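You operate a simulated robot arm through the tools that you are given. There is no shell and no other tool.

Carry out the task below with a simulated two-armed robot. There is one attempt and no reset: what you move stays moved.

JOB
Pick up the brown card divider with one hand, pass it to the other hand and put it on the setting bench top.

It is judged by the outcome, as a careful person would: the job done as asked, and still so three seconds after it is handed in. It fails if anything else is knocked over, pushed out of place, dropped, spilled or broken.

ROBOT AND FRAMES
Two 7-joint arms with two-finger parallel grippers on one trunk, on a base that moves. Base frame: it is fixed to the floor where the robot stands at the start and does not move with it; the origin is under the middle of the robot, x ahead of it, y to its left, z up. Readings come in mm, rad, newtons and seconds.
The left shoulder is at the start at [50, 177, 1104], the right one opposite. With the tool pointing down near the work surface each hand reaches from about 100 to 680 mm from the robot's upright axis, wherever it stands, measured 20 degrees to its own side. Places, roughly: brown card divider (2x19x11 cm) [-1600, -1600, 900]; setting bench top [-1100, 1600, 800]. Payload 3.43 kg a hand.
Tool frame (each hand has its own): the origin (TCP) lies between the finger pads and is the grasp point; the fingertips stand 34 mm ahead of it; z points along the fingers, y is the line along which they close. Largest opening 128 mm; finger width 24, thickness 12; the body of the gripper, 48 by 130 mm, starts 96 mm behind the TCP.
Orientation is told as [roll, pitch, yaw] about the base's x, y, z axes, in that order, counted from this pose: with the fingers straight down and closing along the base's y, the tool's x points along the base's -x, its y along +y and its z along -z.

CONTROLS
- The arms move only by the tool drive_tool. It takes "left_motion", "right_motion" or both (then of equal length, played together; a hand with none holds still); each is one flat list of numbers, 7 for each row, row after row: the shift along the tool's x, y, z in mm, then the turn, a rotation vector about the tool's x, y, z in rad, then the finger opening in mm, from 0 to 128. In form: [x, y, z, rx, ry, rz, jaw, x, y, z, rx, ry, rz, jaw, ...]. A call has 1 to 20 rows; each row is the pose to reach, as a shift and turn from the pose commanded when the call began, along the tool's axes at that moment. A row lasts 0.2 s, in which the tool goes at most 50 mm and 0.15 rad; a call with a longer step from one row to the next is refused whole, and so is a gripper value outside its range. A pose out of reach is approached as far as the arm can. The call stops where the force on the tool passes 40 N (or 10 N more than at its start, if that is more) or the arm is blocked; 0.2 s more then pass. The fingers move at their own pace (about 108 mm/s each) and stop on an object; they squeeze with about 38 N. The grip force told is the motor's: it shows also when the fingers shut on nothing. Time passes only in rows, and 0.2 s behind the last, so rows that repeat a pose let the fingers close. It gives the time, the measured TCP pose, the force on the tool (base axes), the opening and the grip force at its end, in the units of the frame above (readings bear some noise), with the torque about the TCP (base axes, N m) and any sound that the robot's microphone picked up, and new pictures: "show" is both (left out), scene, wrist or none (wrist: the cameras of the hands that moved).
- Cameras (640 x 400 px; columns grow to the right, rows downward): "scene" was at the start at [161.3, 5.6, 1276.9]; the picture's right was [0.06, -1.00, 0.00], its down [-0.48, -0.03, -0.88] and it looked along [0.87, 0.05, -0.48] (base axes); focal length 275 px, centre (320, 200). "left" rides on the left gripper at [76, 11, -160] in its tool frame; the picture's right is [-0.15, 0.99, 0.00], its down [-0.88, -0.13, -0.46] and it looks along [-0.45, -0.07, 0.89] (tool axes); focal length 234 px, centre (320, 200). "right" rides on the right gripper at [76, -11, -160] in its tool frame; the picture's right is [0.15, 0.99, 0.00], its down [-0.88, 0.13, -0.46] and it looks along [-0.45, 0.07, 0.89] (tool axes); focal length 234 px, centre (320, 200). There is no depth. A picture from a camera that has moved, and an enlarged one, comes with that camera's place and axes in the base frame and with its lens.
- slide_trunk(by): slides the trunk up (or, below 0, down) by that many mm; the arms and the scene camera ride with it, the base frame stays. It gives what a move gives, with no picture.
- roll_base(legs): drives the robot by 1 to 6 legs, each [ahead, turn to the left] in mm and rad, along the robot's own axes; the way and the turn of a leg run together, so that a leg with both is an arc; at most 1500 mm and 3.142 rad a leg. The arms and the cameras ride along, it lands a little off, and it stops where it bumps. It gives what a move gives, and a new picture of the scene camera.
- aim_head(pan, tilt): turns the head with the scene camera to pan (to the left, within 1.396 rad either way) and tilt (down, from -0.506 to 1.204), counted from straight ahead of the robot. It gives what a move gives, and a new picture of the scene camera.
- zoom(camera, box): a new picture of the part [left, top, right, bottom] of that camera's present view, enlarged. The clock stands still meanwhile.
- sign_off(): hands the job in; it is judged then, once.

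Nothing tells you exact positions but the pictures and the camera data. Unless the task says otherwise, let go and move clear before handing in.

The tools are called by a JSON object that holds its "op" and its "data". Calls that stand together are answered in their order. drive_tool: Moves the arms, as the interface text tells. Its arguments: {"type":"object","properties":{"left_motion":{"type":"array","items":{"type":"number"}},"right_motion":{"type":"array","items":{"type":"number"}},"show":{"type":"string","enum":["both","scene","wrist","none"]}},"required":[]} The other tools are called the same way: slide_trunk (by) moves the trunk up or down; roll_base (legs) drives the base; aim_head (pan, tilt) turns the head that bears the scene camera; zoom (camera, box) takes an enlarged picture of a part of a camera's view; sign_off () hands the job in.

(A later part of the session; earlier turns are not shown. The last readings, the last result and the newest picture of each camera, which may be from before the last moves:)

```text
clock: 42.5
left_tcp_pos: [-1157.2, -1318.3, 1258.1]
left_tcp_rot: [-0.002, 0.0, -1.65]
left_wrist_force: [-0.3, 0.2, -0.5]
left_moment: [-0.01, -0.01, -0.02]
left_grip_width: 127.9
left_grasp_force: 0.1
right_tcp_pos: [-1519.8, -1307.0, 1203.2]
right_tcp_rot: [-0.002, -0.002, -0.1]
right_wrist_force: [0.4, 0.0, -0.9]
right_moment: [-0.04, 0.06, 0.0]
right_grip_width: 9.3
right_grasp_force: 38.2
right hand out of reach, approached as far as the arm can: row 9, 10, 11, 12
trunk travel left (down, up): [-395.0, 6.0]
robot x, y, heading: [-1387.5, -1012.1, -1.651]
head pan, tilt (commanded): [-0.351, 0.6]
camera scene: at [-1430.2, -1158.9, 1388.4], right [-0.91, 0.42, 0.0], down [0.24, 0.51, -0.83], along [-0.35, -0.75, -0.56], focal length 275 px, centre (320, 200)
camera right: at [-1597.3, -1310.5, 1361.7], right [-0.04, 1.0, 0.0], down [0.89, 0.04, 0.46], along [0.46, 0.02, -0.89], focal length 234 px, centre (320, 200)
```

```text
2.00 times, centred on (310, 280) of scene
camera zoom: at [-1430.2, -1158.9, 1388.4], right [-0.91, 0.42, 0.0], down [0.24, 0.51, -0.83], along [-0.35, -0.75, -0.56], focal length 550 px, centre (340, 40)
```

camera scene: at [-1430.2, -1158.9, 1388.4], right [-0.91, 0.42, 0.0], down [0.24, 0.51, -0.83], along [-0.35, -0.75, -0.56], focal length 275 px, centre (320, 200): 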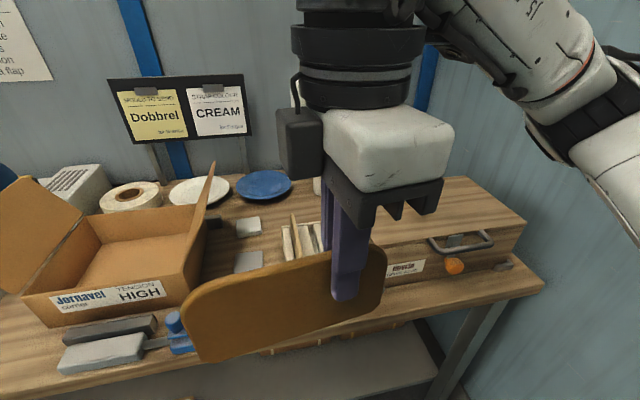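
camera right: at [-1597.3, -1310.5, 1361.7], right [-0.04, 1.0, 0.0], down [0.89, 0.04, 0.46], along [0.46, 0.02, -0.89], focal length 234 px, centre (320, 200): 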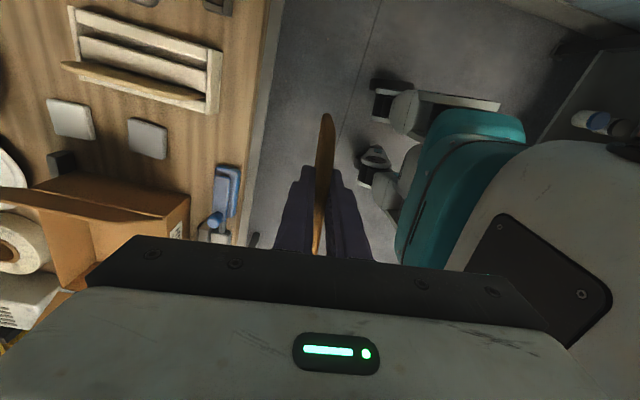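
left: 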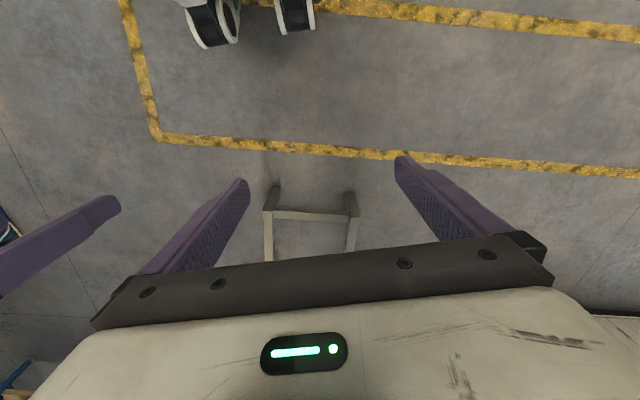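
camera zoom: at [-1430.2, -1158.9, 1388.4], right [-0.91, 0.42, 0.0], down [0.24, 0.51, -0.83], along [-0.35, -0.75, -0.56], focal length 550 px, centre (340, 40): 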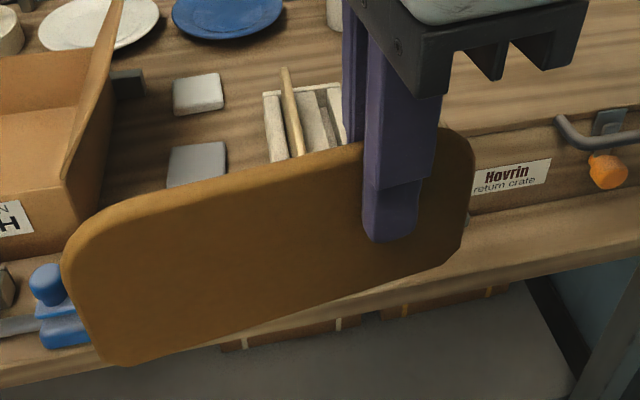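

The card is level in the grip. I'll turn the base left towards the open floor, keeping the head straight.

{"op": "roll_base", "data": {"legs": [[0, 2.3]]}}

{"op": "aim_head", "data": {"pan": 0, "tilt": 0.5}}

```text
clock: 48.2
left_tcp_pos: [-1288.2, -636.1, 1257.6]
left_tcp_rot: [-0.002, 0.0, 0.588]
left_wrist_force: [-0.3, 0.1, -0.5]
left_moment: [0.02, -0.02, -0.03]
left_grip_width: 128.0
left_grasp_force: 0.1
right_tcp_pos: [-1072.6, -927.7, 1202.8]
right_tcp_rot: [-0.001, -0.001, 2.137]
right_wrist_force: [-0.8, 0.0, -1.6]
right_moment: [-0.04, -0.04, 0.02]
right_grip_width: 9.6
right_grasp_force: 37.7
trunk travel left (down, up): [-395.0, 6.0]
robot x, y, heading: [-1384.9, -1006.4, 0.589]
head pan, tilt (commanded): [-0.351, 0.6]
camera scene: at [-1243.5, -949.5, 1388.3], right [0.23, -0.97, 0.0], down [-0.55, -0.13, -0.83], along [0.8, 0.19, -0.56], focal length 275 px, centre (320, 200)
```

scene: 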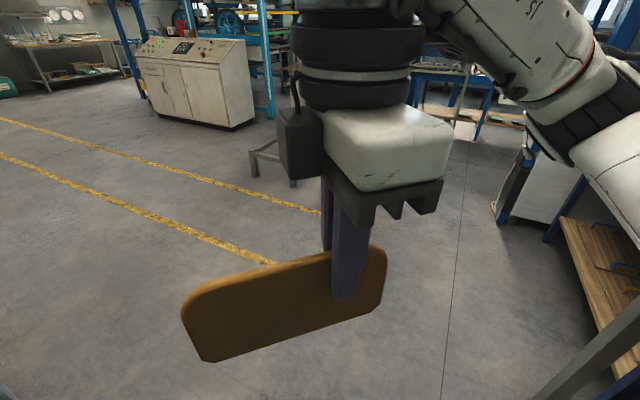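

```text
clock: 49.0
left_tcp_pos: [-1289.0, -636.9, 1257.1]
left_tcp_rot: [-0.002, 0.0, 0.587]
left_wrist_force: [-0.6, -0.3, 0.3]
left_moment: [-0.01, -0.01, -0.02]
left_grip_width: 127.8
left_grasp_force: 0.0
right_tcp_pos: [-1071.9, -929.2, 1201.3]
right_tcp_rot: [-0.002, -0.001, 2.138]
right_wrist_force: [0.2, -0.6, -1.0]
right_moment: [-0.03, -0.01, 0.0]
right_grip_width: 9.3
right_grasp_force: 38.3
trunk travel left (down, up): [-395.0, 6.0]
robot x, y, heading: [-1389.7, -1008.8, 0.583]
head pan, tilt (commanded): [0.0, 0.499]
camera scene: at [-1253.6, -919.9, 1397.4], right [0.55, -0.83, 0.0], down [-0.4, -0.27, -0.88], along [0.73, 0.49, -0.48], focal length 275 px, centre (320, 200)
```

scene: 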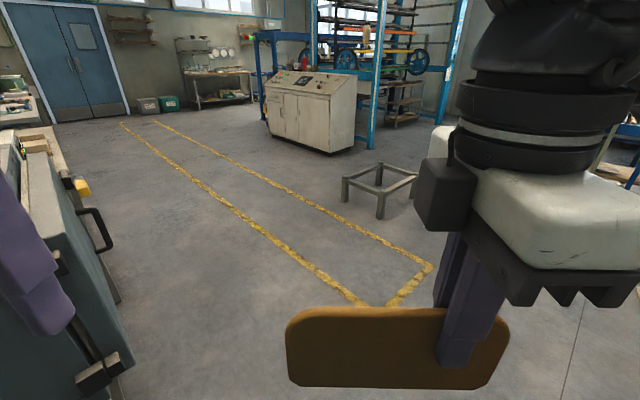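

The way ahead is open floor, with the oven on my left. I'll turn slightly right to give it room and drive out.

{"op": "roll_base", "data": {"legs": [[0, -0.13], [1000, 0]]}}

```text
clock: 54.9
left_tcp_pos: [-348.7, -189.7, 1257.8]
left_tcp_rot: [-0.003, 0.001, 0.486]
left_wrist_force: [-1.0, -0.5, -0.3]
left_moment: [0.02, 0.02, -0.01]
left_grip_width: 127.9
left_grasp_force: 0.0
right_tcp_pos: [-163.5, -502.4, 1203.2]
right_tcp_rot: [-0.002, 0.0, 2.036]
right_wrist_force: [0.4, -0.9, -1.3]
right_moment: [-0.07, 0.01, -0.01]
right_grip_width: 9.6
right_grasp_force: 37.9
trunk travel left (down, up): [-395.0, 6.0]
robot x, y, heading: [-486.9, -550.5, 0.486]
head pan, tilt (commanded): [0.0, 0.499]
camera scene: at [-342.3, -474.8, 1397.4], right [0.47, -0.88, 0.0], down [-0.42, -0.22, -0.88], along [0.78, 0.41, -0.48], focal length 275 px, centre (320, 200)
```

scene: 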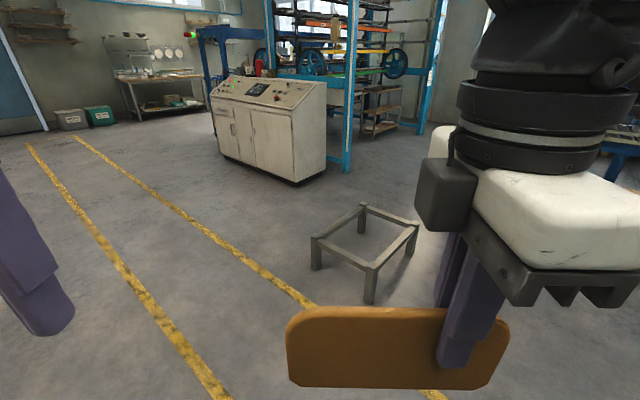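

Open floor all round, so I'll do the hand-over here. The left hand will turn so its jaw closes fore-and-aft, ready to take the free left end of the card.

{"op": "drive_tool", "data": {"left_motion": [0, 0, 0, 0, 0, 0.1447, 80, 0, 0, 0, 0, 0, 0.2894, 80, 0, 0, 0, 0, 0, 0.4341, 80, 0, 0, 0, 0, 0, 0.5788, 80, 0, 0, 0, 0, 0, 0.7235, 80, 0, 0, 0, 0, 0, 0.8682, 80, 0, 0, 0, 0, 0, 1.0129, 80, 0, 0, 0, 0, 0, 1.1576, 80, 0, 0, 0, 0, 0, 1.3023, 80, 0, 0, 0, 0, 0, 1.447, 80, 0, 0, 0, 0, 0, 1.5916, 80], "show": "both"}}

```text
clock: 57.2
left_tcp_pos: [-367.9, -277.4, 1226.2]
left_tcp_rot: [0.003, 0.0, -1.105]
left_wrist_force: [0.7, 0.9, 0.4]
left_moment: [0.01, -0.02, 0.02]
left_grip_width: 80.0
left_grasp_force: 0.1
left hand out of reach, approached as far as the arm can: row 8, 9, 10, 11
right_tcp_pos: [-163.4, -501.8, 1203.7]
right_tcp_rot: [-0.001, -0.001, 2.035]
right_wrist_force: [0.4, -0.3, -1.6]
right_moment: [-0.01, -0.03, 0.0]
right_grip_width: 9.5
right_grasp_force: 37.5
trunk travel left (down, up): [-395.0, 6.0]
robot x, y, heading: [-487.8, -547.3, 0.49]
head pan, tilt (commanded): [0.0, 0.499]
camera scene: at [-342.3, -475.2, 1397.4], right [0.47, -0.88, 0.0], down [-0.42, -0.22, -0.88], along [0.78, 0.41, -0.48], focal length 275 px, centre (320, 200)
camera left: at [-392.4, -205.9, 1385.5], right [0.95, 0.31, 0.0], down [0.28, -0.84, 0.46], along [0.14, -0.43, -0.89], focal length 234 px, centre (320, 200)
```

scene: 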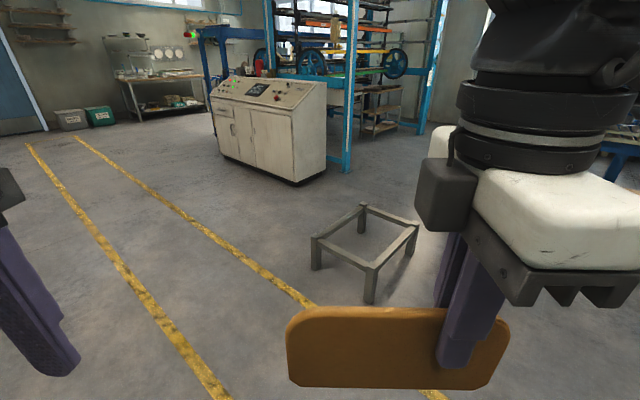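
left: 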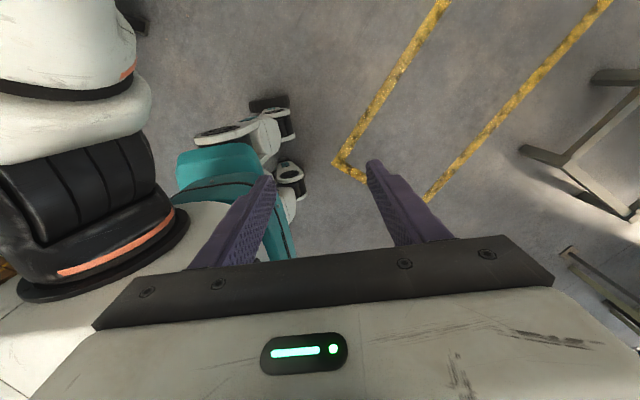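

Both hands can't fully reach at this height with these turns, so they were drawn inwards. Lower hands give more reach; I'll test with a small downward move of the right hand to see how commands behave.

{"op": "drive_tool", "data": {"right_motion": [0, 0, 20, 0, 0, 0, 0, 0, 0, 40, 0, 0, 0, 0], "left_motion": [0, 0, 20, 0, 0, 0, 80, 0, 0, 40, 0, 0, 0, 80], "show": "none"}}

```text
clock: 57.9
left_tcp_pos: [-369.4, -276.7, 1186.4]
left_tcp_rot: [0.001, -0.002, -1.102]
left_wrist_force: [0.6, 0.1, 0.1]
left_moment: [-0.03, -0.01, 0.0]
left_grip_width: 79.9
left_grasp_force: 0.0
right_tcp_pos: [-164.3, -499.9, 1163.5]
right_tcp_rot: [-0.002, -0.002, 2.034]
right_wrist_force: [-0.1, 0.4, -0.5]
right_moment: [-0.05, -0.02, 0.01]
right_grip_width: 9.3
right_grasp_force: 37.8
trunk travel left (down, up): [-395.0, 6.0]
robot x, y, heading: [-486.7, -549.7, 0.49]
head pan, tilt (commanded): [0.0, 0.499]
```

Commands count from the reached pose, good. Now the right hand goes forward and down a bit, and the left hand comes forward and tilts 45° so its fingers point right-and-down at the card's free end, still well off it.

{"op": "drive_tool", "data": {"right_motion": [0, -14, 10, 0, 0, 0, 0, 0, -28, 20, 0, 0, 0, 0, 0, -42, 30, 0, 0, 0, 0, 0, -56, 40, 0, 0, 0, 0, 0, -70, 50, 0, 0, 0, 0, 0, -70, 50, 0, 0, 0, 0, 0, -70, 50, 0, 0, 0, 0, 0, -70, 50, 0, 0, 0, 0, 0, -70, 50, 0, 0, 0, 0, 0, -70, 50, 0, 0, 0, 0], "left_motion": [0, 35, 0, 0, 0, 0, 80, 0, 70, 0, 0, 0, 0, 80, 0, 105, 0, 0, 0, 0, 80, 0, 140, 0, 0, 0, 0, 80, 0, 140, 0, 0, -0.13, 0, 80, 0, 140, 0, 0, -0.26, 0, 80, 0, 140, 0, 0, -0.39, 0, 80, 0, 140, 0, 0, -0.52, 0, 80, 0, 140, 0, 0, -0.65, 0, 80, 0, 140, 0, 0, -0.785, 0, 80], "show": "both"}}

```text
clock: 60.0
left_tcp_pos: [-291.5, -310.7, 1232.0]
left_tcp_rot: [-0.001, -0.787, -1.098]
left_wrist_force: [-0.2, 1.0, -0.3]
left_moment: [-0.04, 0.01, 0.04]
left_grip_width: 79.9
left_grasp_force: 0.1
left hand out of reach, approached as far as the arm can: row 1, 2, 3, 4, 5, 6, 7, 8, 9, 10
right_tcp_pos: [-154.1, -476.5, 1115.1]
right_tcp_rot: [-0.003, 0.0, 2.035]
right_wrist_force: [0.4, -0.3, -1.6]
right_moment: [-0.06, -0.01, 0.02]
right_grip_width: 9.4
right_grasp_force: 38.3
right hand out of reach, approached as far as the arm can: row 2, 3, 4, 5, 6, 7, 8, 9, 10
trunk travel left (down, up): [-395.0, 6.0]
robot x, y, heading: [-487.8, -553.5, 0.484]
head pan, tilt (commanded): [0.0, 0.499]
camera scene: at [-342.3, -474.8, 1397.4], right [0.47, -0.88, 0.0], down [-0.42, -0.22, -0.88], along [0.78, 0.41, -0.48], focal length 275 px, centre (320, 200)
camera right: at [-111.0, -540.1, 1274.2], right [-0.82, -0.57, 0.0], down [-0.51, 0.73, 0.46], along [-0.26, 0.38, -0.89], focal length 234 px, centre (320, 200)
camera left: at [-356.9, -157.8, 1291.1], right [0.93, 0.36, 0.1], down [0.02, -0.32, 0.95], along [0.37, -0.88, -0.31], focal length 234 px, centre (320, 200)
```

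scene: 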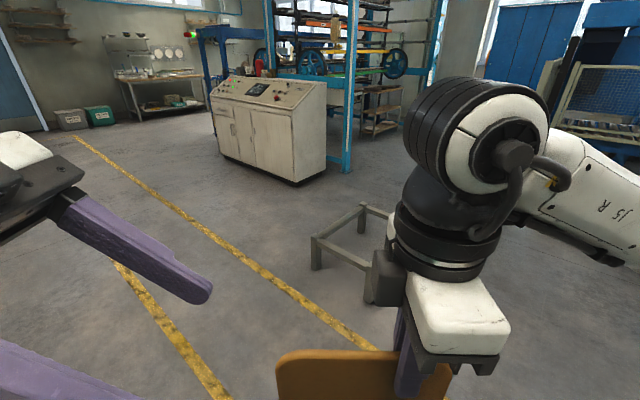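
right: 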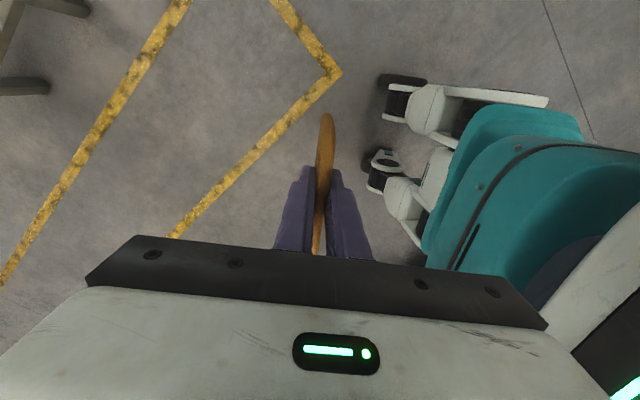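
left: 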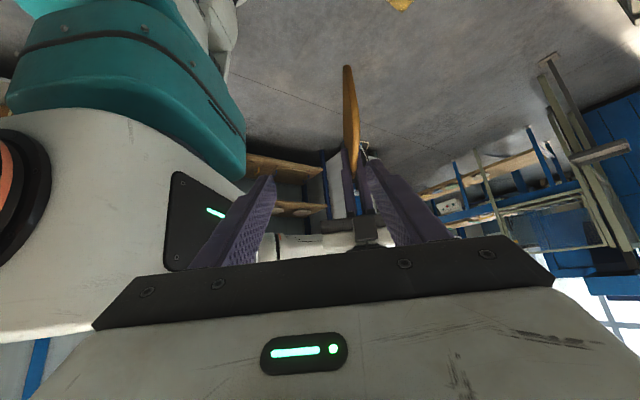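

The left hand is oriented right and its camera sees the card edge-on ahead of the jaw, but it's about 46 mm too far back. I'll try to move it forward first while off to the side.

{"op": "drive_tool", "data": {"left_motion": [0, 12, 10, 0, 0, 0, 80, 0, 24, 20, 0, 0, 0, 80, 0, 36, 30, 0, 0, 0, 80, 0, 46, 40, 0, 0, 0, 80], "show": "wrist"}}

```text
clock: 61.0
left_tcp_pos: [-262.3, -341.3, 1218.3]
left_tcp_rot: [0.0, -0.785, -1.102]
left_wrist_force: [0.3, 0.3, 0.0]
left_moment: [0.01, 0.0, 0.0]
left_grip_width: 79.6
left_grasp_force: 0.0
left hand out of reach, approached as far as the arm can: row 1, 2, 3, 4
right_tcp_pos: [-154.0, -477.1, 1114.8]
right_tcp_rot: [-0.003, -0.002, 2.033]
right_wrist_force: [-1.2, 0.3, -1.5]
right_moment: [-0.04, -0.01, 0.01]
right_grip_width: 9.7
right_grasp_force: 37.9
trunk travel left (down, up): [-395.0, 6.0]
robot x, y, heading: [-487.8, -549.9, 0.486]
head pan, tilt (commanded): [0.0, 0.499]
camera left: at [-327.4, -188.2, 1276.4], right [0.93, 0.35, 0.1], down [0.02, -0.33, 0.94], along [0.37, -0.88, -0.31], focal length 234 px, centre (320, 200)
```

left: 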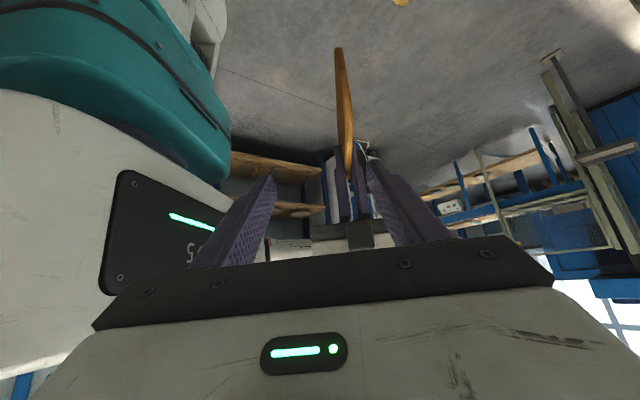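

Limited again: at this height the arms are folded too tightly. I'll lower both hands together by 150 mm, where the arms are more at ease.

{"op": "drive_tool", "data": {"right_motion": [0, 0, 30, 0, 0, 0, 0, 0, 0, 60, 0, 0, 0, 0, 0, 0, 90, 0, 0, 0, 0, 0, 0, 120, 0, 0, 0, 0, 0, 0, 150, 0, 0, 0, 0], "left_motion": [21.2, 0, 21.2, 0, 0, 0, 80, 42.4, 0, 42.4, 0, 0, 0, 80, 63.6, 0, 63.6, 0, 0, 0, 80, 84.8, 0, 84.8, 0, 0, 0, 80, 106, 0, 106, 0, 0, 0, 80], "show": "both"}}

```text
clock: 62.2
left_tcp_pos: [-291.8, -372.4, 1147.5]
left_tcp_rot: [-0.001, -0.781, -1.101]
left_wrist_force: [-0.6, -0.6, -0.1]
left_moment: [0.07, 0.0, 0.05]
left_grip_width: 79.9
left_grasp_force: 0.0
left hand out of reach, approached as far as the arm can: row 1, 2, 3, 4, 5
right_tcp_pos: [-157.1, -500.7, 1010.2]
right_tcp_rot: [-0.041, 0.034, 2.021]
right_wrist_force: [-0.6, -0.1, -1.1]
right_moment: [0.02, -0.04, 0.01]
right_grip_width: 9.6
right_grasp_force: 37.8
right hand out of reach, approached as far as the arm can: row 2, 3, 4, 5
trunk travel left (down, up): [-395.0, 6.0]
robot x, y, heading: [-483.2, -548.0, 0.486]
head pan, tilt (commanded): [0.0, 0.499]
camera scene: at [-343.5, -476.9, 1397.6], right [0.47, -0.88, 0.0], down [-0.42, -0.22, -0.88], along [0.78, 0.41, -0.48], focal length 275 px, centre (320, 200)
camera right: at [-122.5, -561.7, 1171.9], right [-0.83, -0.56, -0.03], down [-0.52, 0.74, 0.42], along [-0.21, 0.36, -0.91], focal length 234 px, centre (320, 200)
camera left: at [-357.7, -219.7, 1206.7], right [0.93, 0.35, 0.1], down [0.02, -0.33, 0.94], along [0.37, -0.88, -0.31], focal length 234 px, centre (320, 200)
```

scene: 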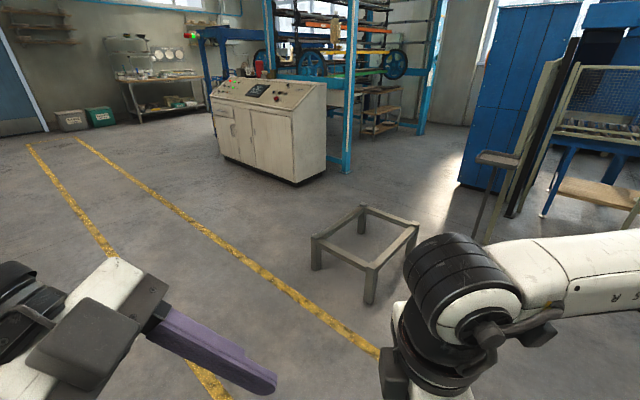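
right: 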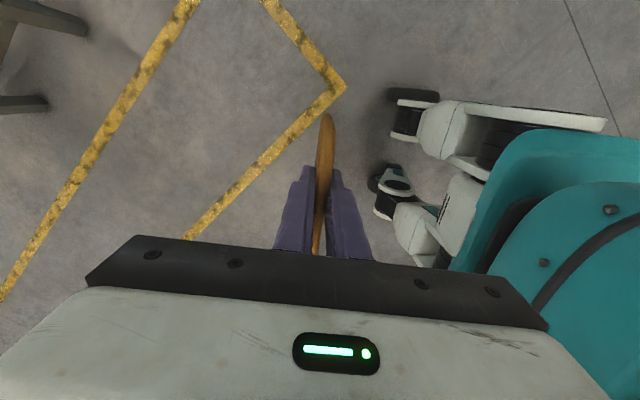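
left: 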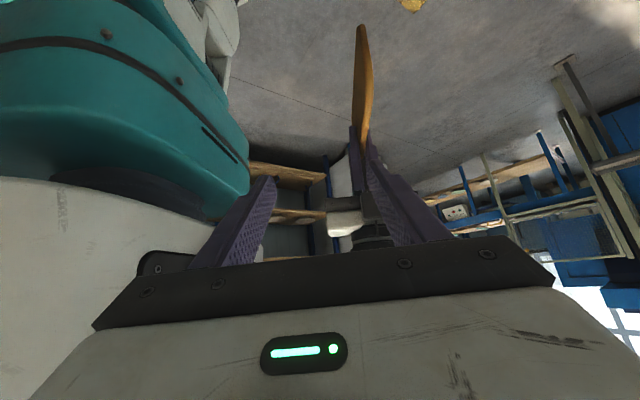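

The limit comes from the wrist turn, and it eases as each hand moves inwards and higher. I'll first take the left hand up and a little outwards, then raise the right hand back to its earlier comfortable pose and square it up.

{"op": "drive_tool", "data": {"left_motion": [-9, 0, -19.5, 0, 0, 0, 128, -18, 0, -39, 0, 0, 0, 128, -27, 0, -58, 0, 0, 0, 128, -35.4, 0, -77.8, 0, 0, 0, 128], "show": "none"}}

{"op": "drive_tool", "data": {"right_motion": [0, 0, -40, -0.01, -0.01, -0.004, 0, 0, 0, -80, -0.02, -0.02, -0.008, 0, 0, 0, -120, -0.03, -0.03, -0.012, 0, 0, 0, -160, -0.04, -0.0345, -0.014, 0, 0, 0, -190, -0.0405, -0.0345, -0.014, 0, 0, 0, -190, -0.0405, -0.0345, -0.014, 0], "show": "both"}}

{"op": "zoom", "data": {"camera": "left", "box": [0, 0, 640, 400]}}

```text
clock: 63.2
left_tcp_pos: [-306.3, -342.0, 1224.4]
left_tcp_rot: [-0.002, -0.785, -1.104]
left_wrist_force: [0.2, 0.6, 0.3]
left_moment: [-0.03, 0.0, -0.03]
left_grip_width: 127.8
left_grasp_force: 0.2
right_tcp_pos: [-156.0, -499.6, 1009.0]
right_tcp_rot: [-0.035, 0.038, 2.021]
right_wrist_force: [0.3, -0.7, -0.3]
right_moment: [-0.09, -0.03, 0.05]
right_grip_width: 9.6
right_grasp_force: 38.3
trunk travel left (down, up): [-395.0, 6.0]
robot x, y, heading: [-483.8, -553.0, 0.485]
head pan, tilt (commanded): [0.0, 0.499]
```

```text
clock: 64.7
left_tcp_pos: [-304.4, -342.9, 1223.3]
left_tcp_rot: [0.001, -0.785, -1.102]
left_wrist_force: [0.1, -0.7, 0.1]
left_moment: [-0.01, -0.04, -0.01]
left_grip_width: 127.9
left_grasp_force: 0.1
right_tcp_pos: [-165.6, -493.1, 1199.9]
right_tcp_rot: [0.005, 0.004, 2.037]
right_wrist_force: [-0.4, -1.0, -1.8]
right_moment: [-0.04, -0.01, 0.01]
right_grip_width: 9.4
right_grasp_force: 38.4
trunk travel left (down, up): [-395.0, 6.0]
robot x, y, heading: [-481.2, -552.7, 0.49]
head pan, tilt (commanded): [0.0, 0.499]
camera scene: at [-342.3, -474.9, 1397.4], right [0.47, -0.88, 0.0], down [-0.42, -0.22, -0.88], along [0.78, 0.41, -0.48], focal length 275 px, centre (320, 200)
camera right: at [-122.1, -556.6, 1358.4], right [-0.82, -0.57, 0.0], down [-0.51, 0.73, 0.45], along [-0.26, 0.37, -0.89], focal length 234 px, centre (320, 200)
```

scene: 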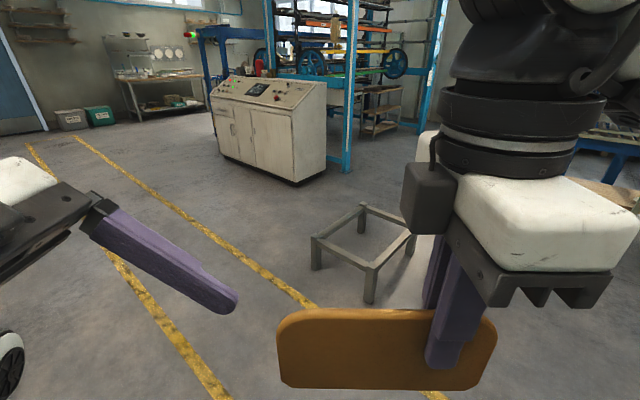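
right: 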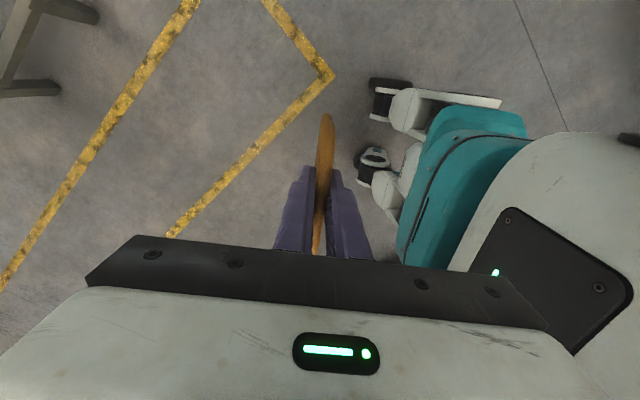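

```text
1.00 times, centred on (320, 200) of left (not enlarged: the box is as wide or as high as the picture)
camera zoom: at [-370.3, -189.1, 1282.6], right [0.93, 0.35, 0.1], down [0.02, -0.33, 0.94], along [0.37, -0.88, -0.31], focal length 234 px, centre (320, 200)
```

zoom: 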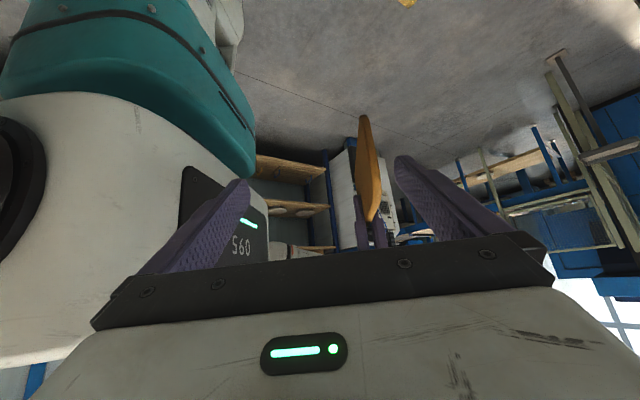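

The right hand is square again. The left hand is about 57 mm behind the card's plane; I'll move it forward and slightly inwards, stopping short of the card's end to see how far it gets.

{"op": "drive_tool", "data": {"left_motion": [-7, 19, 6, 0, 0, 0, 128, -14, 38, 12, 0, 0, 0, 128, -20, 57, 18, 0, 0, 0, 128, -20, 57, 18, 0, 0, 0, 128], "show": "wrist"}}

```text
clock: 65.7
left_tcp_pos: [-248.0, -345.9, 1229.8]
left_tcp_rot: [-0.001, -0.787, -1.1]
left_wrist_force: [0.2, 0.3, 0.2]
left_moment: [-0.01, 0.01, 0.0]
left_grip_width: 127.8
left_grasp_force: 0.1
left hand out of reach, approached as far as the arm can: row 3, 4
right_tcp_pos: [-166.1, -494.6, 1198.0]
right_tcp_rot: [0.005, 0.004, 2.037]
right_wrist_force: [0.6, -0.3, -0.6]
right_moment: [-0.07, -0.02, 0.0]
right_grip_width: 9.5
right_grasp_force: 38.2
trunk travel left (down, up): [-395.0, 6.0]
robot x, y, heading: [-489.6, -548.8, 0.485]
head pan, tilt (commanded): [0.0, 0.499]
camera left: at [-313.8, -193.5, 1288.3], right [0.93, 0.36, 0.1], down [0.02, -0.33, 0.95], along [0.37, -0.88, -0.31], focal length 234 px, centre (320, 200)
```

left: 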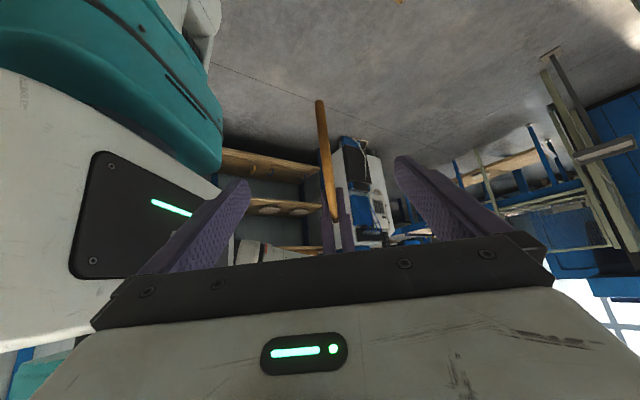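

Now nearly aligned (about 7 mm behind) and the card's edge is centred between the left fingers. Moving in part of the way.

{"op": "drive_tool", "data": {"left_motion": [-6, 3, 8, 0, 0, 0, 128, -12, 5, 18, 0, 0, 0, 128, -17, 7, 30, 0, 0, 0, 128, -17, 7, 30, 0, 0, 0, 128], "show": "both"}}

```text
clock: 66.7
left_tcp_pos: [-228.9, -372.6, 1220.9]
left_tcp_rot: [-0.002, -0.786, -1.1]
left_wrist_force: [0.3, 0.2, -0.5]
left_moment: [0.0, -0.01, -0.01]
left_grip_width: 128.2
left_grasp_force: 0.1
right_tcp_pos: [-164.8, -494.4, 1199.5]
right_tcp_rot: [0.003, 0.004, 2.035]
right_wrist_force: [-0.1, 0.2, -1.0]
right_moment: [-0.04, -0.02, -0.01]
right_grip_width: 9.4
right_grasp_force: 37.9
trunk travel left (down, up): [-395.0, 6.0]
robot x, y, heading: [-484.3, -551.9, 0.489]
head pan, tilt (commanded): [0.0, 0.499]
camera scene: at [-342.6, -474.8, 1397.4], right [0.47, -0.88, 0.0], down [-0.42, -0.22, -0.88], along [0.78, 0.41, -0.48], focal length 275 px, centre (320, 200)
camera left: at [-294.1, -220.0, 1279.1], right [0.93, 0.36, 0.1], down [0.02, -0.33, 0.95], along [0.37, -0.88, -0.31], focal length 234 px, centre (320, 200)
```

scene: 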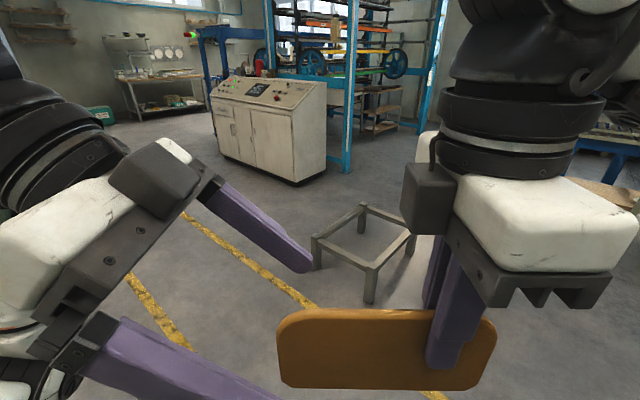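
left: 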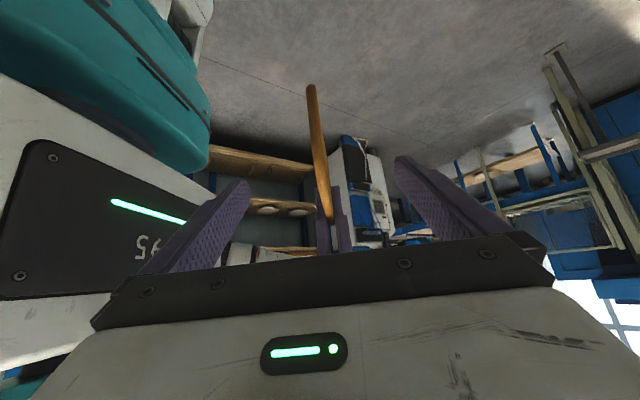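

The left hand is well aligned with the card (about 2 mm off). I'll bring it in the last 50 mm with the jaw at 60 mm, then check before closing.

{"op": "drive_tool", "data": {"left_motion": [0, 2, 0, 0, 0, 0, 60, 0, 2, 0, 0, 0, 0, 60, -0.5, 2, 15, 0, 0, 0, 60, -1, 2, 32, 0, 0, 0, 60, -1.4, 2, 49.5, 0, 0, 0, 60, -1.4, 2, 49.5, 0, 0, 0, 60], "show": "both"}}

{"op": "zoom", "data": {"camera": "left", "box": [200, 50, 440, 250]}}

{"op": "zoom", "data": {"camera": "scene", "box": [140, 160, 540, 400]}}

```text
clock: 68.0
left_tcp_pos: [-226.2, -382.7, 1208.3]
left_tcp_rot: [-0.007, -0.786, -1.094]
left_wrist_force: [0.5, 0.0, -0.4]
left_moment: [-0.01, -0.02, -0.02]
left_grip_width: 59.7
left_grasp_force: 0.1
left hand out of reach, approached as far as the arm can: row 1, 2, 3, 4, 5, 6
right_tcp_pos: [-165.7, -494.9, 1197.9]
right_tcp_rot: [0.003, 0.004, 2.035]
right_wrist_force: [-0.4, -0.3, -1.6]
right_moment: [-0.03, -0.02, -0.01]
right_grip_width: 9.5
right_grasp_force: 37.6
trunk travel left (down, up): [-395.0, 6.0]
robot x, y, heading: [-485.6, -549.0, 0.483]
head pan, tilt (commanded): [0.0, 0.499]
camera scene: at [-342.5, -474.9, 1397.4], right [0.47, -0.88, 0.0], down [-0.42, -0.22, -0.88], along [0.78, 0.41, -0.48], focal length 275 px, centre (320, 200)
camera left: at [-292.6, -230.2, 1265.5], right [0.93, 0.36, 0.1], down [0.02, -0.32, 0.95], along [0.37, -0.88, -0.31], focal length 234 px, centre (320, 200)
```

scene: 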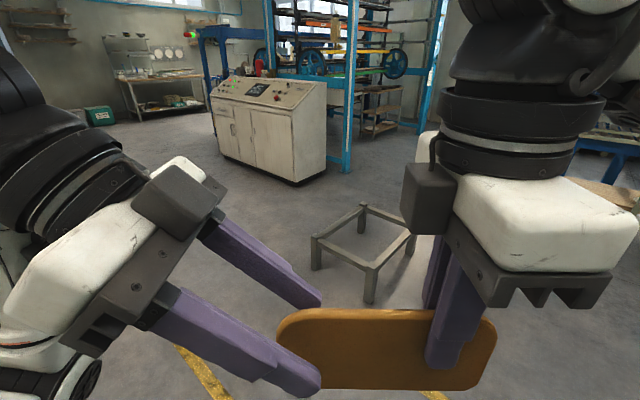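
left: 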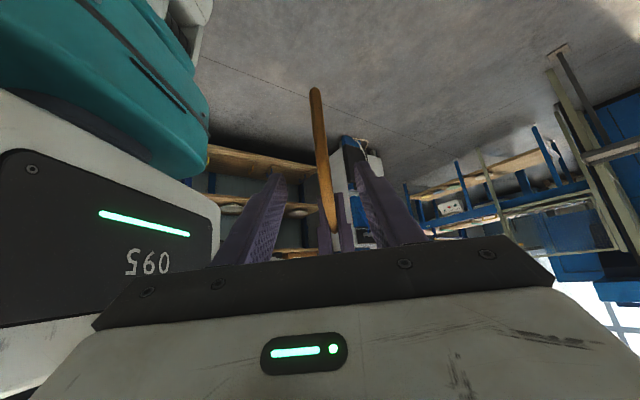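

```text
2.00 times, centred on (320, 150) of left
camera zoom: at [-292.6, -230.2, 1265.5], right [0.93, 0.36, 0.1], down [0.02, -0.32, 0.95], along [0.37, -0.88, -0.31], focal length 468 px, centre (320, 300)
```

zoom: 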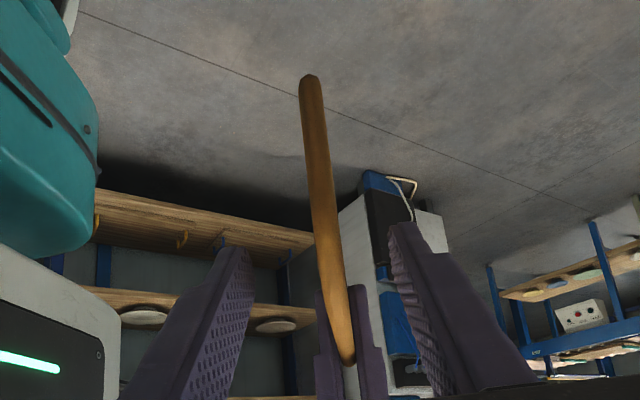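

```text
1.60 times, centred on (340, 280) of scene
camera zoom: at [-342.5, -474.9, 1397.4], right [0.47, -0.88, 0.0], down [-0.42, -0.22, -0.88], along [0.78, 0.41, -0.48], focal length 440 px, centre (288, 72)
```

zoom: 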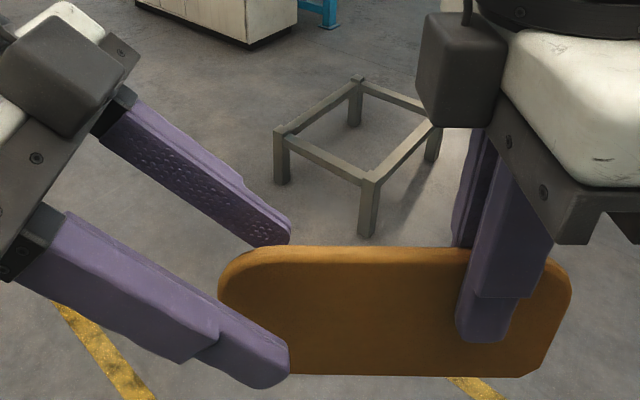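

The left hand has reached its limit with its tips just over the card's corner, so I'll bring the card to it: right hand 26 mm left, 4 mm back and 23 mm up.

{"op": "drive_tool", "data": {"right_motion": [-8, 1.3, -7, 0, 0, 0, 0, -17, 2.6, -15, 0, 0, 0, 0, -26, 3.8, -23, 0, 0, 0, 0, -26, 3.8, -23, 0, 0, 0, 0], "show": "both"}}

{"op": "zoom", "data": {"camera": "left", "box": [200, 50, 440, 250]}}

{"op": "zoom", "data": {"camera": "scene", "box": [140, 160, 540, 400]}}

```text
clock: 69.0
left_tcp_pos: [-226.8, -383.4, 1206.8]
left_tcp_rot: [-0.007, -0.786, -1.096]
left_wrist_force: [-0.3, 0.1, -1.3]
left_moment: [0.02, -0.02, 0.0]
left_grip_width: 60.2
left_grasp_force: 0.0
right_tcp_pos: [-181.4, -473.9, 1224.5]
right_tcp_rot: [0.004, 0.004, 2.035]
right_wrist_force: [0.2, 0.0, -1.1]
right_moment: [-0.05, -0.03, 0.03]
right_grip_width: 9.7
right_grasp_force: 38.4
trunk travel left (down, up): [-395.0, 6.0]
robot x, y, heading: [-482.8, -548.5, 0.488]
head pan, tilt (commanded): [0.0, 0.499]
camera scene: at [-342.3, -475.1, 1397.4], right [0.47, -0.88, 0.0], down [-0.42, -0.22, -0.88], along [0.78, 0.41, -0.48], focal length 275 px, centre (320, 200)
camera right: at [-138.0, -536.0, 1384.3], right [-0.82, -0.57, 0.0], down [-0.51, 0.73, 0.45], along [-0.26, 0.37, -0.89], focal length 234 px, centre (320, 200)
```

scene: 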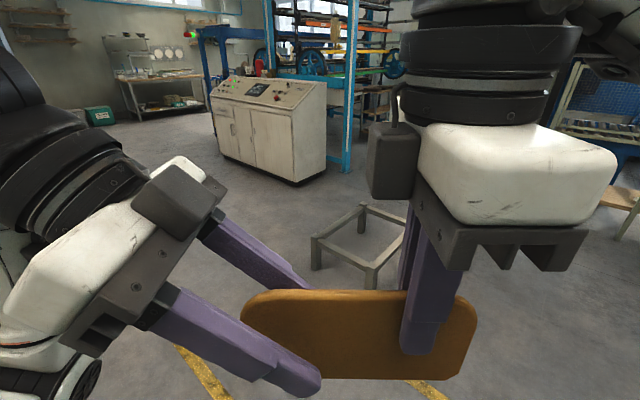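
right: 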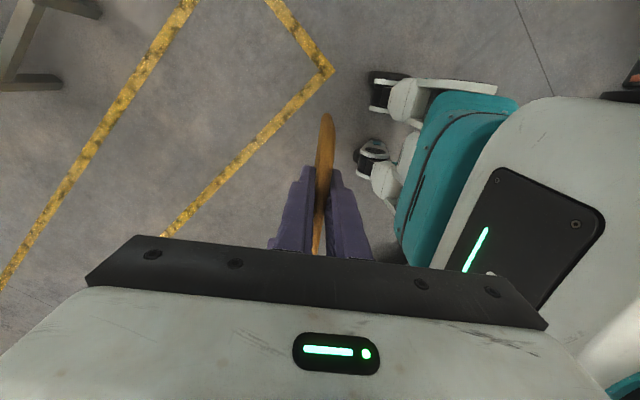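

```text
2.00 times, centred on (320, 150) of left
camera zoom: at [-292.4, -230.4, 1265.7], right [0.93, 0.36, 0.1], down [0.02, -0.32, 0.95], along [0.37, -0.88, -0.31], focal length 468 px, centre (320, 300)
```

zoom: 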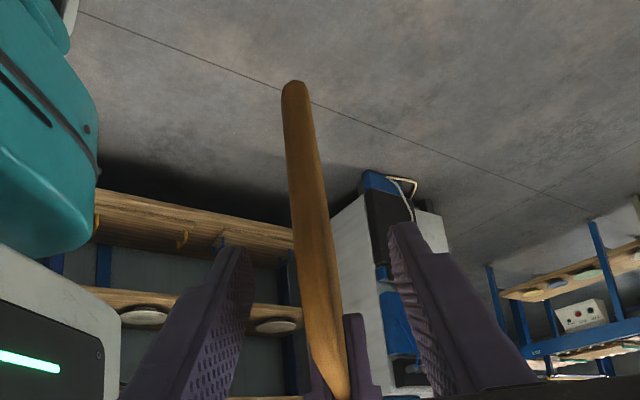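

```text
1.60 times, centred on (340, 280) of scene
camera zoom: at [-342.3, -475.1, 1397.4], right [0.47, -0.88, 0.0], down [-0.42, -0.22, -0.88], along [0.78, 0.41, -0.48], focal length 440 px, centre (288, 72)
```

zoom: 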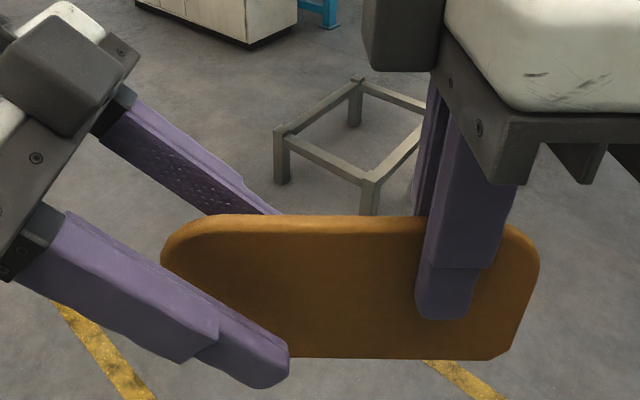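

The card's end now lies between the left fingers, centred within about 1 mm. Closing the left hand on it while the right still holds.

{"op": "drive_tool", "data": {"left_motion": [0, 0, 0, 0, 0, 0, 40, 0, 0, 0, 0, 0, 0, 24, 0, 0, 0, 0, 0, 0, 14, 0, 0, 0, 0, 0, 0, 6, 0, 0, 0, 0, 0, 0, 0, 0, 0, 0, 0, 0, 0, 0], "show": "both"}}

{"op": "zoom", "data": {"camera": "scene", "box": [140, 160, 540, 400]}}

```text
clock: 70.5
left_tcp_pos: [-226.4, -382.7, 1207.5]
left_tcp_rot: [-0.006, -0.785, -1.096]
left_wrist_force: [-0.7, -1.5, 0.2]
left_moment: [0.04, 0.02, -0.34]
left_grip_width: 9.7
left_grasp_force: 38.3
right_tcp_pos: [-182.0, -473.4, 1224.3]
right_tcp_rot: [0.003, 0.004, 2.036]
right_wrist_force: [0.1, 0.7, -0.7]
right_moment: [-0.09, -0.05, 0.2]
right_grip_width: 9.5
right_grasp_force: 37.5
trunk travel left (down, up): [-395.0, 6.0]
robot x, y, heading: [-483.5, -550.4, 0.488]
head pan, tilt (commanded): [0.0, 0.499]
camera scene: at [-342.5, -474.9, 1397.4], right [0.47, -0.88, 0.0], down [-0.42, -0.22, -0.88], along [0.78, 0.41, -0.48], focal length 275 px, centre (320, 200)
camera left: at [-292.6, -230.2, 1265.6], right [0.93, 0.36, 0.1], down [0.02, -0.32, 0.95], along [0.37, -0.88, -0.31], focal length 234 px, centre (320, 200)
```

scene: 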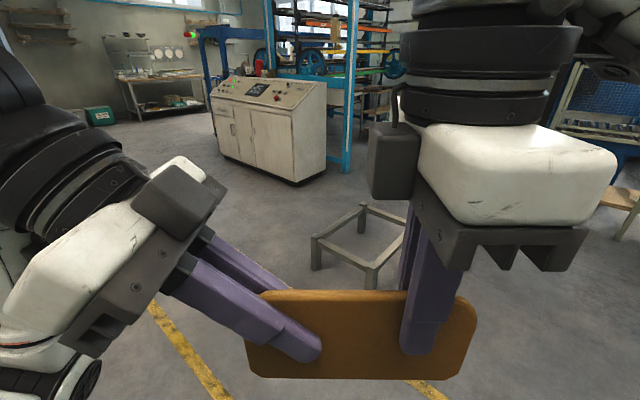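
left: 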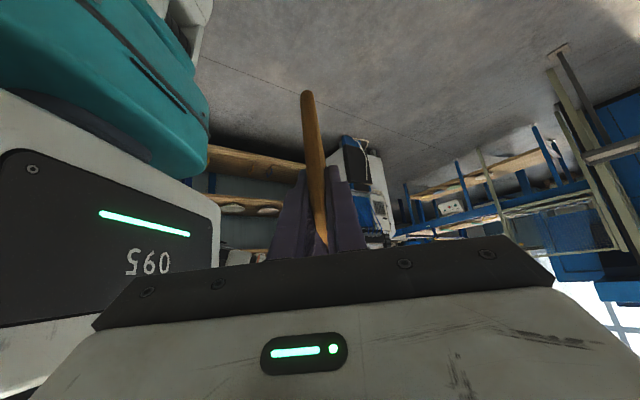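

```text
1.60 times, centred on (340, 280) of scene
camera zoom: at [-342.5, -474.9, 1397.4], right [0.47, -0.88, 0.0], down [-0.42, -0.22, -0.88], along [0.78, 0.41, -0.48], focal length 440 px, centre (288, 72)
```

zoom: 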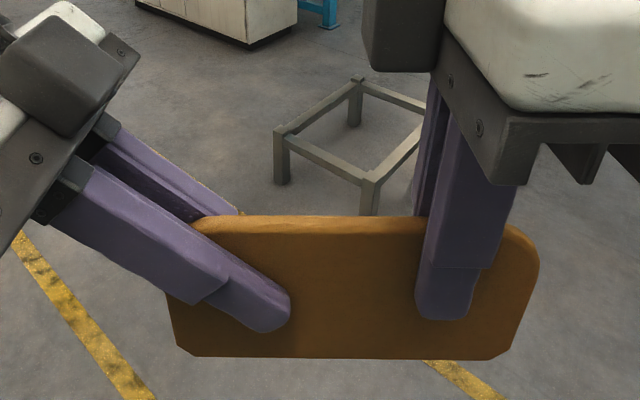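

Both hands hold the card with little strain. Now the right hand opens, and then withdraws straight up and away.

{"op": "drive_tool", "data": {"right_motion": [0, 0, 0, 0, 0, 0, 20, 0, 0, 0, 0, 0, 0, 40, 0, 0, 0, 0, 0, 0, 50, 0, 0, 0, 0, 0, 0, 50], "show": "scene"}}

{"op": "zoom", "data": {"camera": "scene", "box": [140, 160, 540, 400]}}

```text
clock: 71.5
left_tcp_pos: [-226.7, -384.1, 1206.7]
left_tcp_rot: [-0.009, -0.786, -1.095]
left_wrist_force: [-0.5, 0.9, -0.4]
left_moment: [-0.01, 0.05, 0.01]
left_grip_width: 9.2
left_grasp_force: 38.1
right_tcp_pos: [-181.7, -472.6, 1225.1]
right_tcp_rot: [0.003, 0.003, 2.035]
right_wrist_force: [0.3, 0.1, 0.8]
right_moment: [0.0, 0.01, 0.0]
right_grip_width: 49.9
right_grasp_force: 0.1
trunk travel left (down, up): [-395.0, 6.0]
robot x, y, heading: [-488.0, -549.3, 0.485]
head pan, tilt (commanded): [0.0, 0.499]
camera scene: at [-342.5, -474.9, 1397.4], right [0.47, -0.88, 0.0], down [-0.42, -0.22, -0.88], along [0.78, 0.41, -0.48], focal length 275 px, centre (320, 200)
```

scene: 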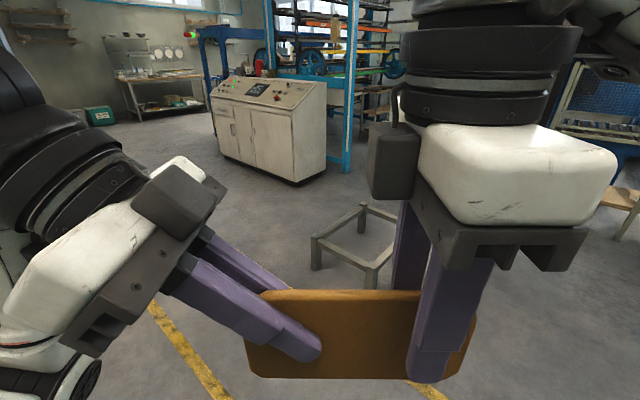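

```text
1.60 times, centred on (340, 280) of scene
camera zoom: at [-342.5, -474.9, 1397.4], right [0.47, -0.88, 0.0], down [-0.42, -0.22, -0.88], along [0.78, 0.41, -0.48], focal length 440 px, centre (288, 72)
```

zoom: 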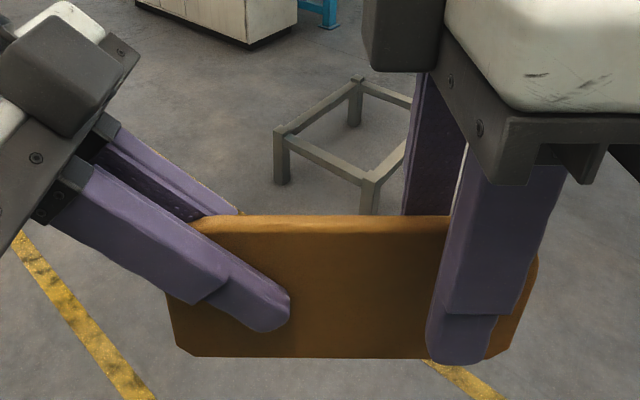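

The left hand holds the card alone, without slip. Withdrawing the right hand upwards in small steps.

{"op": "drive_tool", "data": {"right_motion": [0, 0, -12, 0, 0, 0, 50, 0, 0, -24, 0, 0, 0, 50, 0, 0, -36, 0, 0, 0, 50, 0, 0, -48, 0, 0, 0, 50, 0, 0, -60, 0, 0, 0, 50], "show": "scene"}}

```text
clock: 72.7
left_tcp_pos: [-228.0, -383.3, 1207.0]
left_tcp_rot: [-0.006, -0.785, -1.096]
left_wrist_force: [-0.2, -0.3, -1.6]
left_moment: [0.06, 0.04, 0.02]
left_grip_width: 9.7
left_grasp_force: 38.3
right_tcp_pos: [-195.6, -474.8, 1275.4]
right_tcp_rot: [0.002, 0.003, 2.033]
right_wrist_force: [-0.4, -0.2, 0.0]
right_moment: [0.0, 0.02, -0.04]
right_grip_width: 49.9
right_grasp_force: 0.1
right hand out of reach, approached as far as the arm can: row 3, 4, 5
trunk travel left (down, up): [-395.0, 6.0]
robot x, y, heading: [-485.3, -552.0, 0.488]
head pan, tilt (commanded): [0.0, 0.499]
camera scene: at [-342.7, -475.0, 1397.4], right [0.47, -0.88, 0.0], down [-0.42, -0.22, -0.88], along [0.78, 0.41, -0.48], focal length 275 px, centre (320, 200)
```

scene: 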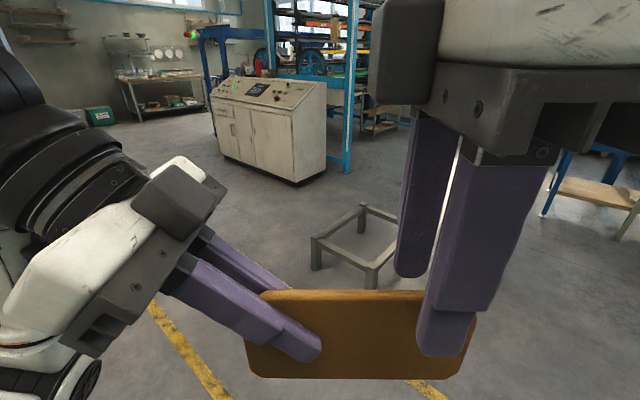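

The right fingertips are now just above the card's top edge. I'll take the right hand up, to the right and back towards its natural yaw, clear of the card.

{"op": "drive_tool", "data": {"right_motion": [8, -5, -10, 0, 0, 0.08, 50, 18, -10, -20, 0, 0, 0.18, 50, 35, -12, -28, 0, 0, 0.32, 50, 55, -12, -30, 0, 0, 0.46, 50, 75, -12, -30, 0, 0, 0.6, 50, 95, -12, -30, 0, 0, 0.74, 50, 115, -12, -30, 0, 0, 0.88, 50, 130, -12, -30, 0, 0, 1.02, 50, 140, -12, -30, 0, 0, 1.16, 50, 150, -12, -30, 0, 0, 1.3, 50], "show": "scene"}}

```text
clock: 74.8
left_tcp_pos: [-227.3, -383.3, 1207.3]
left_tcp_rot: [-0.007, -0.785, -1.096]
left_wrist_force: [-0.2, -0.3, 0.2]
left_moment: [0.07, 0.05, 0.01]
left_grip_width: 9.7
left_grasp_force: 37.9
right_tcp_pos: [-120.2, -604.5, 1305.5]
right_tcp_rot: [-0.003, 0.006, 0.732]
right_wrist_force: [-0.4, 0.3, 0.3]
right_moment: [-0.01, 0.03, 0.02]
right_grip_width: 50.3
right_grasp_force: 0.0
trunk travel left (down, up): [-395.0, 6.0]
robot x, y, heading: [-481.6, -549.2, 0.488]
head pan, tilt (commanded): [0.0, 0.499]
camera scene: at [-342.5, -475.1, 1397.4], right [0.47, -0.88, 0.0], down [-0.42, -0.22, -0.88], along [0.78, 0.41, -0.48], focal length 275 px, centre (320, 200)
```

scene: 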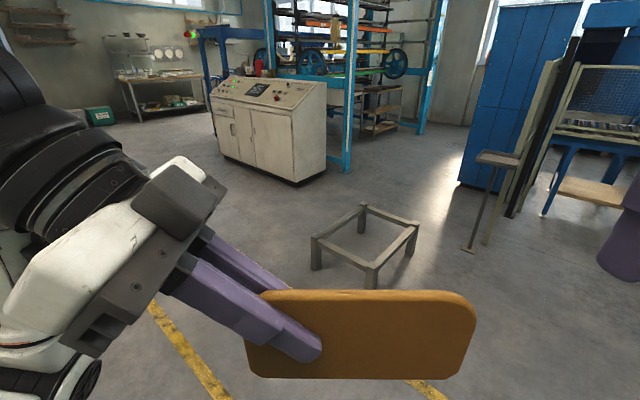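

The hand-over is done: only the left hand holds the card. Now I'll swing the left hand to its natural heading so the card points forward, upright and level, while moving out to the left.

{"op": "drive_tool", "data": {"left_motion": [0, 0, 0, -0.1015, 0, -0.1015, 0, 0, 0, 0, -0.203, 0, -0.203, 0, 4, 0, -4, -0.3045, 0, -0.3045, 0, 10, 0, -10, -0.406, 0, -0.406, 0, 20, 0, -20, -0.5075, 0, -0.5075, 0, 30, 0, -30, -0.609, 0, -0.609, 0, 40, 0, -40, -0.7105, 0, -0.7105, 0, 50, 0, -50, -0.812, 0, -0.812, 0, 60, 0, -60, -0.9135, 0, -0.9135, 0, 70, 0, -70, -1.015, 0, -1.015, 0, 80, 0, -80, -1.117, 0, -1.117, 0], "show": "both"}}

```text
clock: 76.9
left_tcp_pos: [-243.9, -309.6, 1229.4]
left_tcp_rot: [0.034, -0.78, 0.152]
left_wrist_force: [8.9, 13.0, -1.6]
left_moment: [-0.84, 0.67, -2.18]
left_grip_width: 9.4
left_grasp_force: 38.3
left hand out of reach, approached as far as the arm can: row 5, 6, 7, 8, 9, 10
right_tcp_pos: [-119.3, -603.3, 1305.8]
right_tcp_rot: [-0.003, 0.004, 0.737]
right_wrist_force: [-0.3, -0.5, 0.8]
right_moment: [-0.05, -0.01, 0.03]
right_grip_width: 49.8
right_grasp_force: 0.1
trunk travel left (down, up): [-395.0, 6.0]
robot x, y, heading: [-487.1, -554.0, 0.489]
head pan, tilt (commanded): [0.0, 0.499]
stopped in row 10 (left hand): the force on the tool passed its limit at 98 N (the readings are from after the stop); the commanded pose is now the measured one
camera scene: at [-342.5, -474.8, 1397.4], right [0.47, -0.88, 0.0], down [-0.42, -0.22, -0.88], along [0.78, 0.41, -0.48], focal length 275 px, centre (320, 200)
camera left: at [-410.0, -328.2, 1288.4], right [-0.07, 0.99, 0.13], down [0.33, -0.1, 0.94], along [0.94, 0.11, -0.32], focal length 234 px, centre (320, 200)
```

scene: 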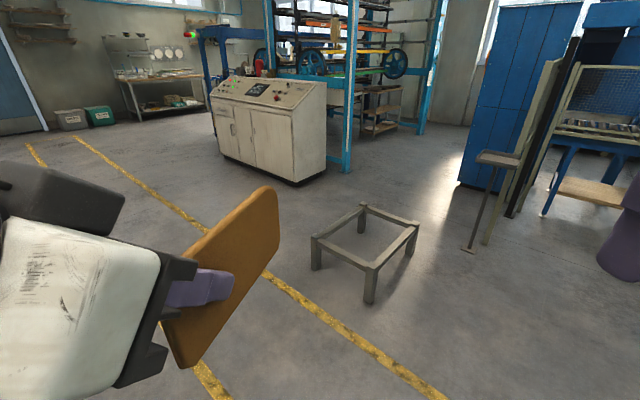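
left: 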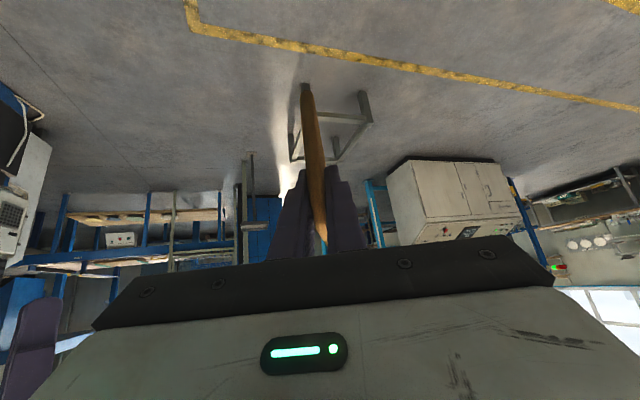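

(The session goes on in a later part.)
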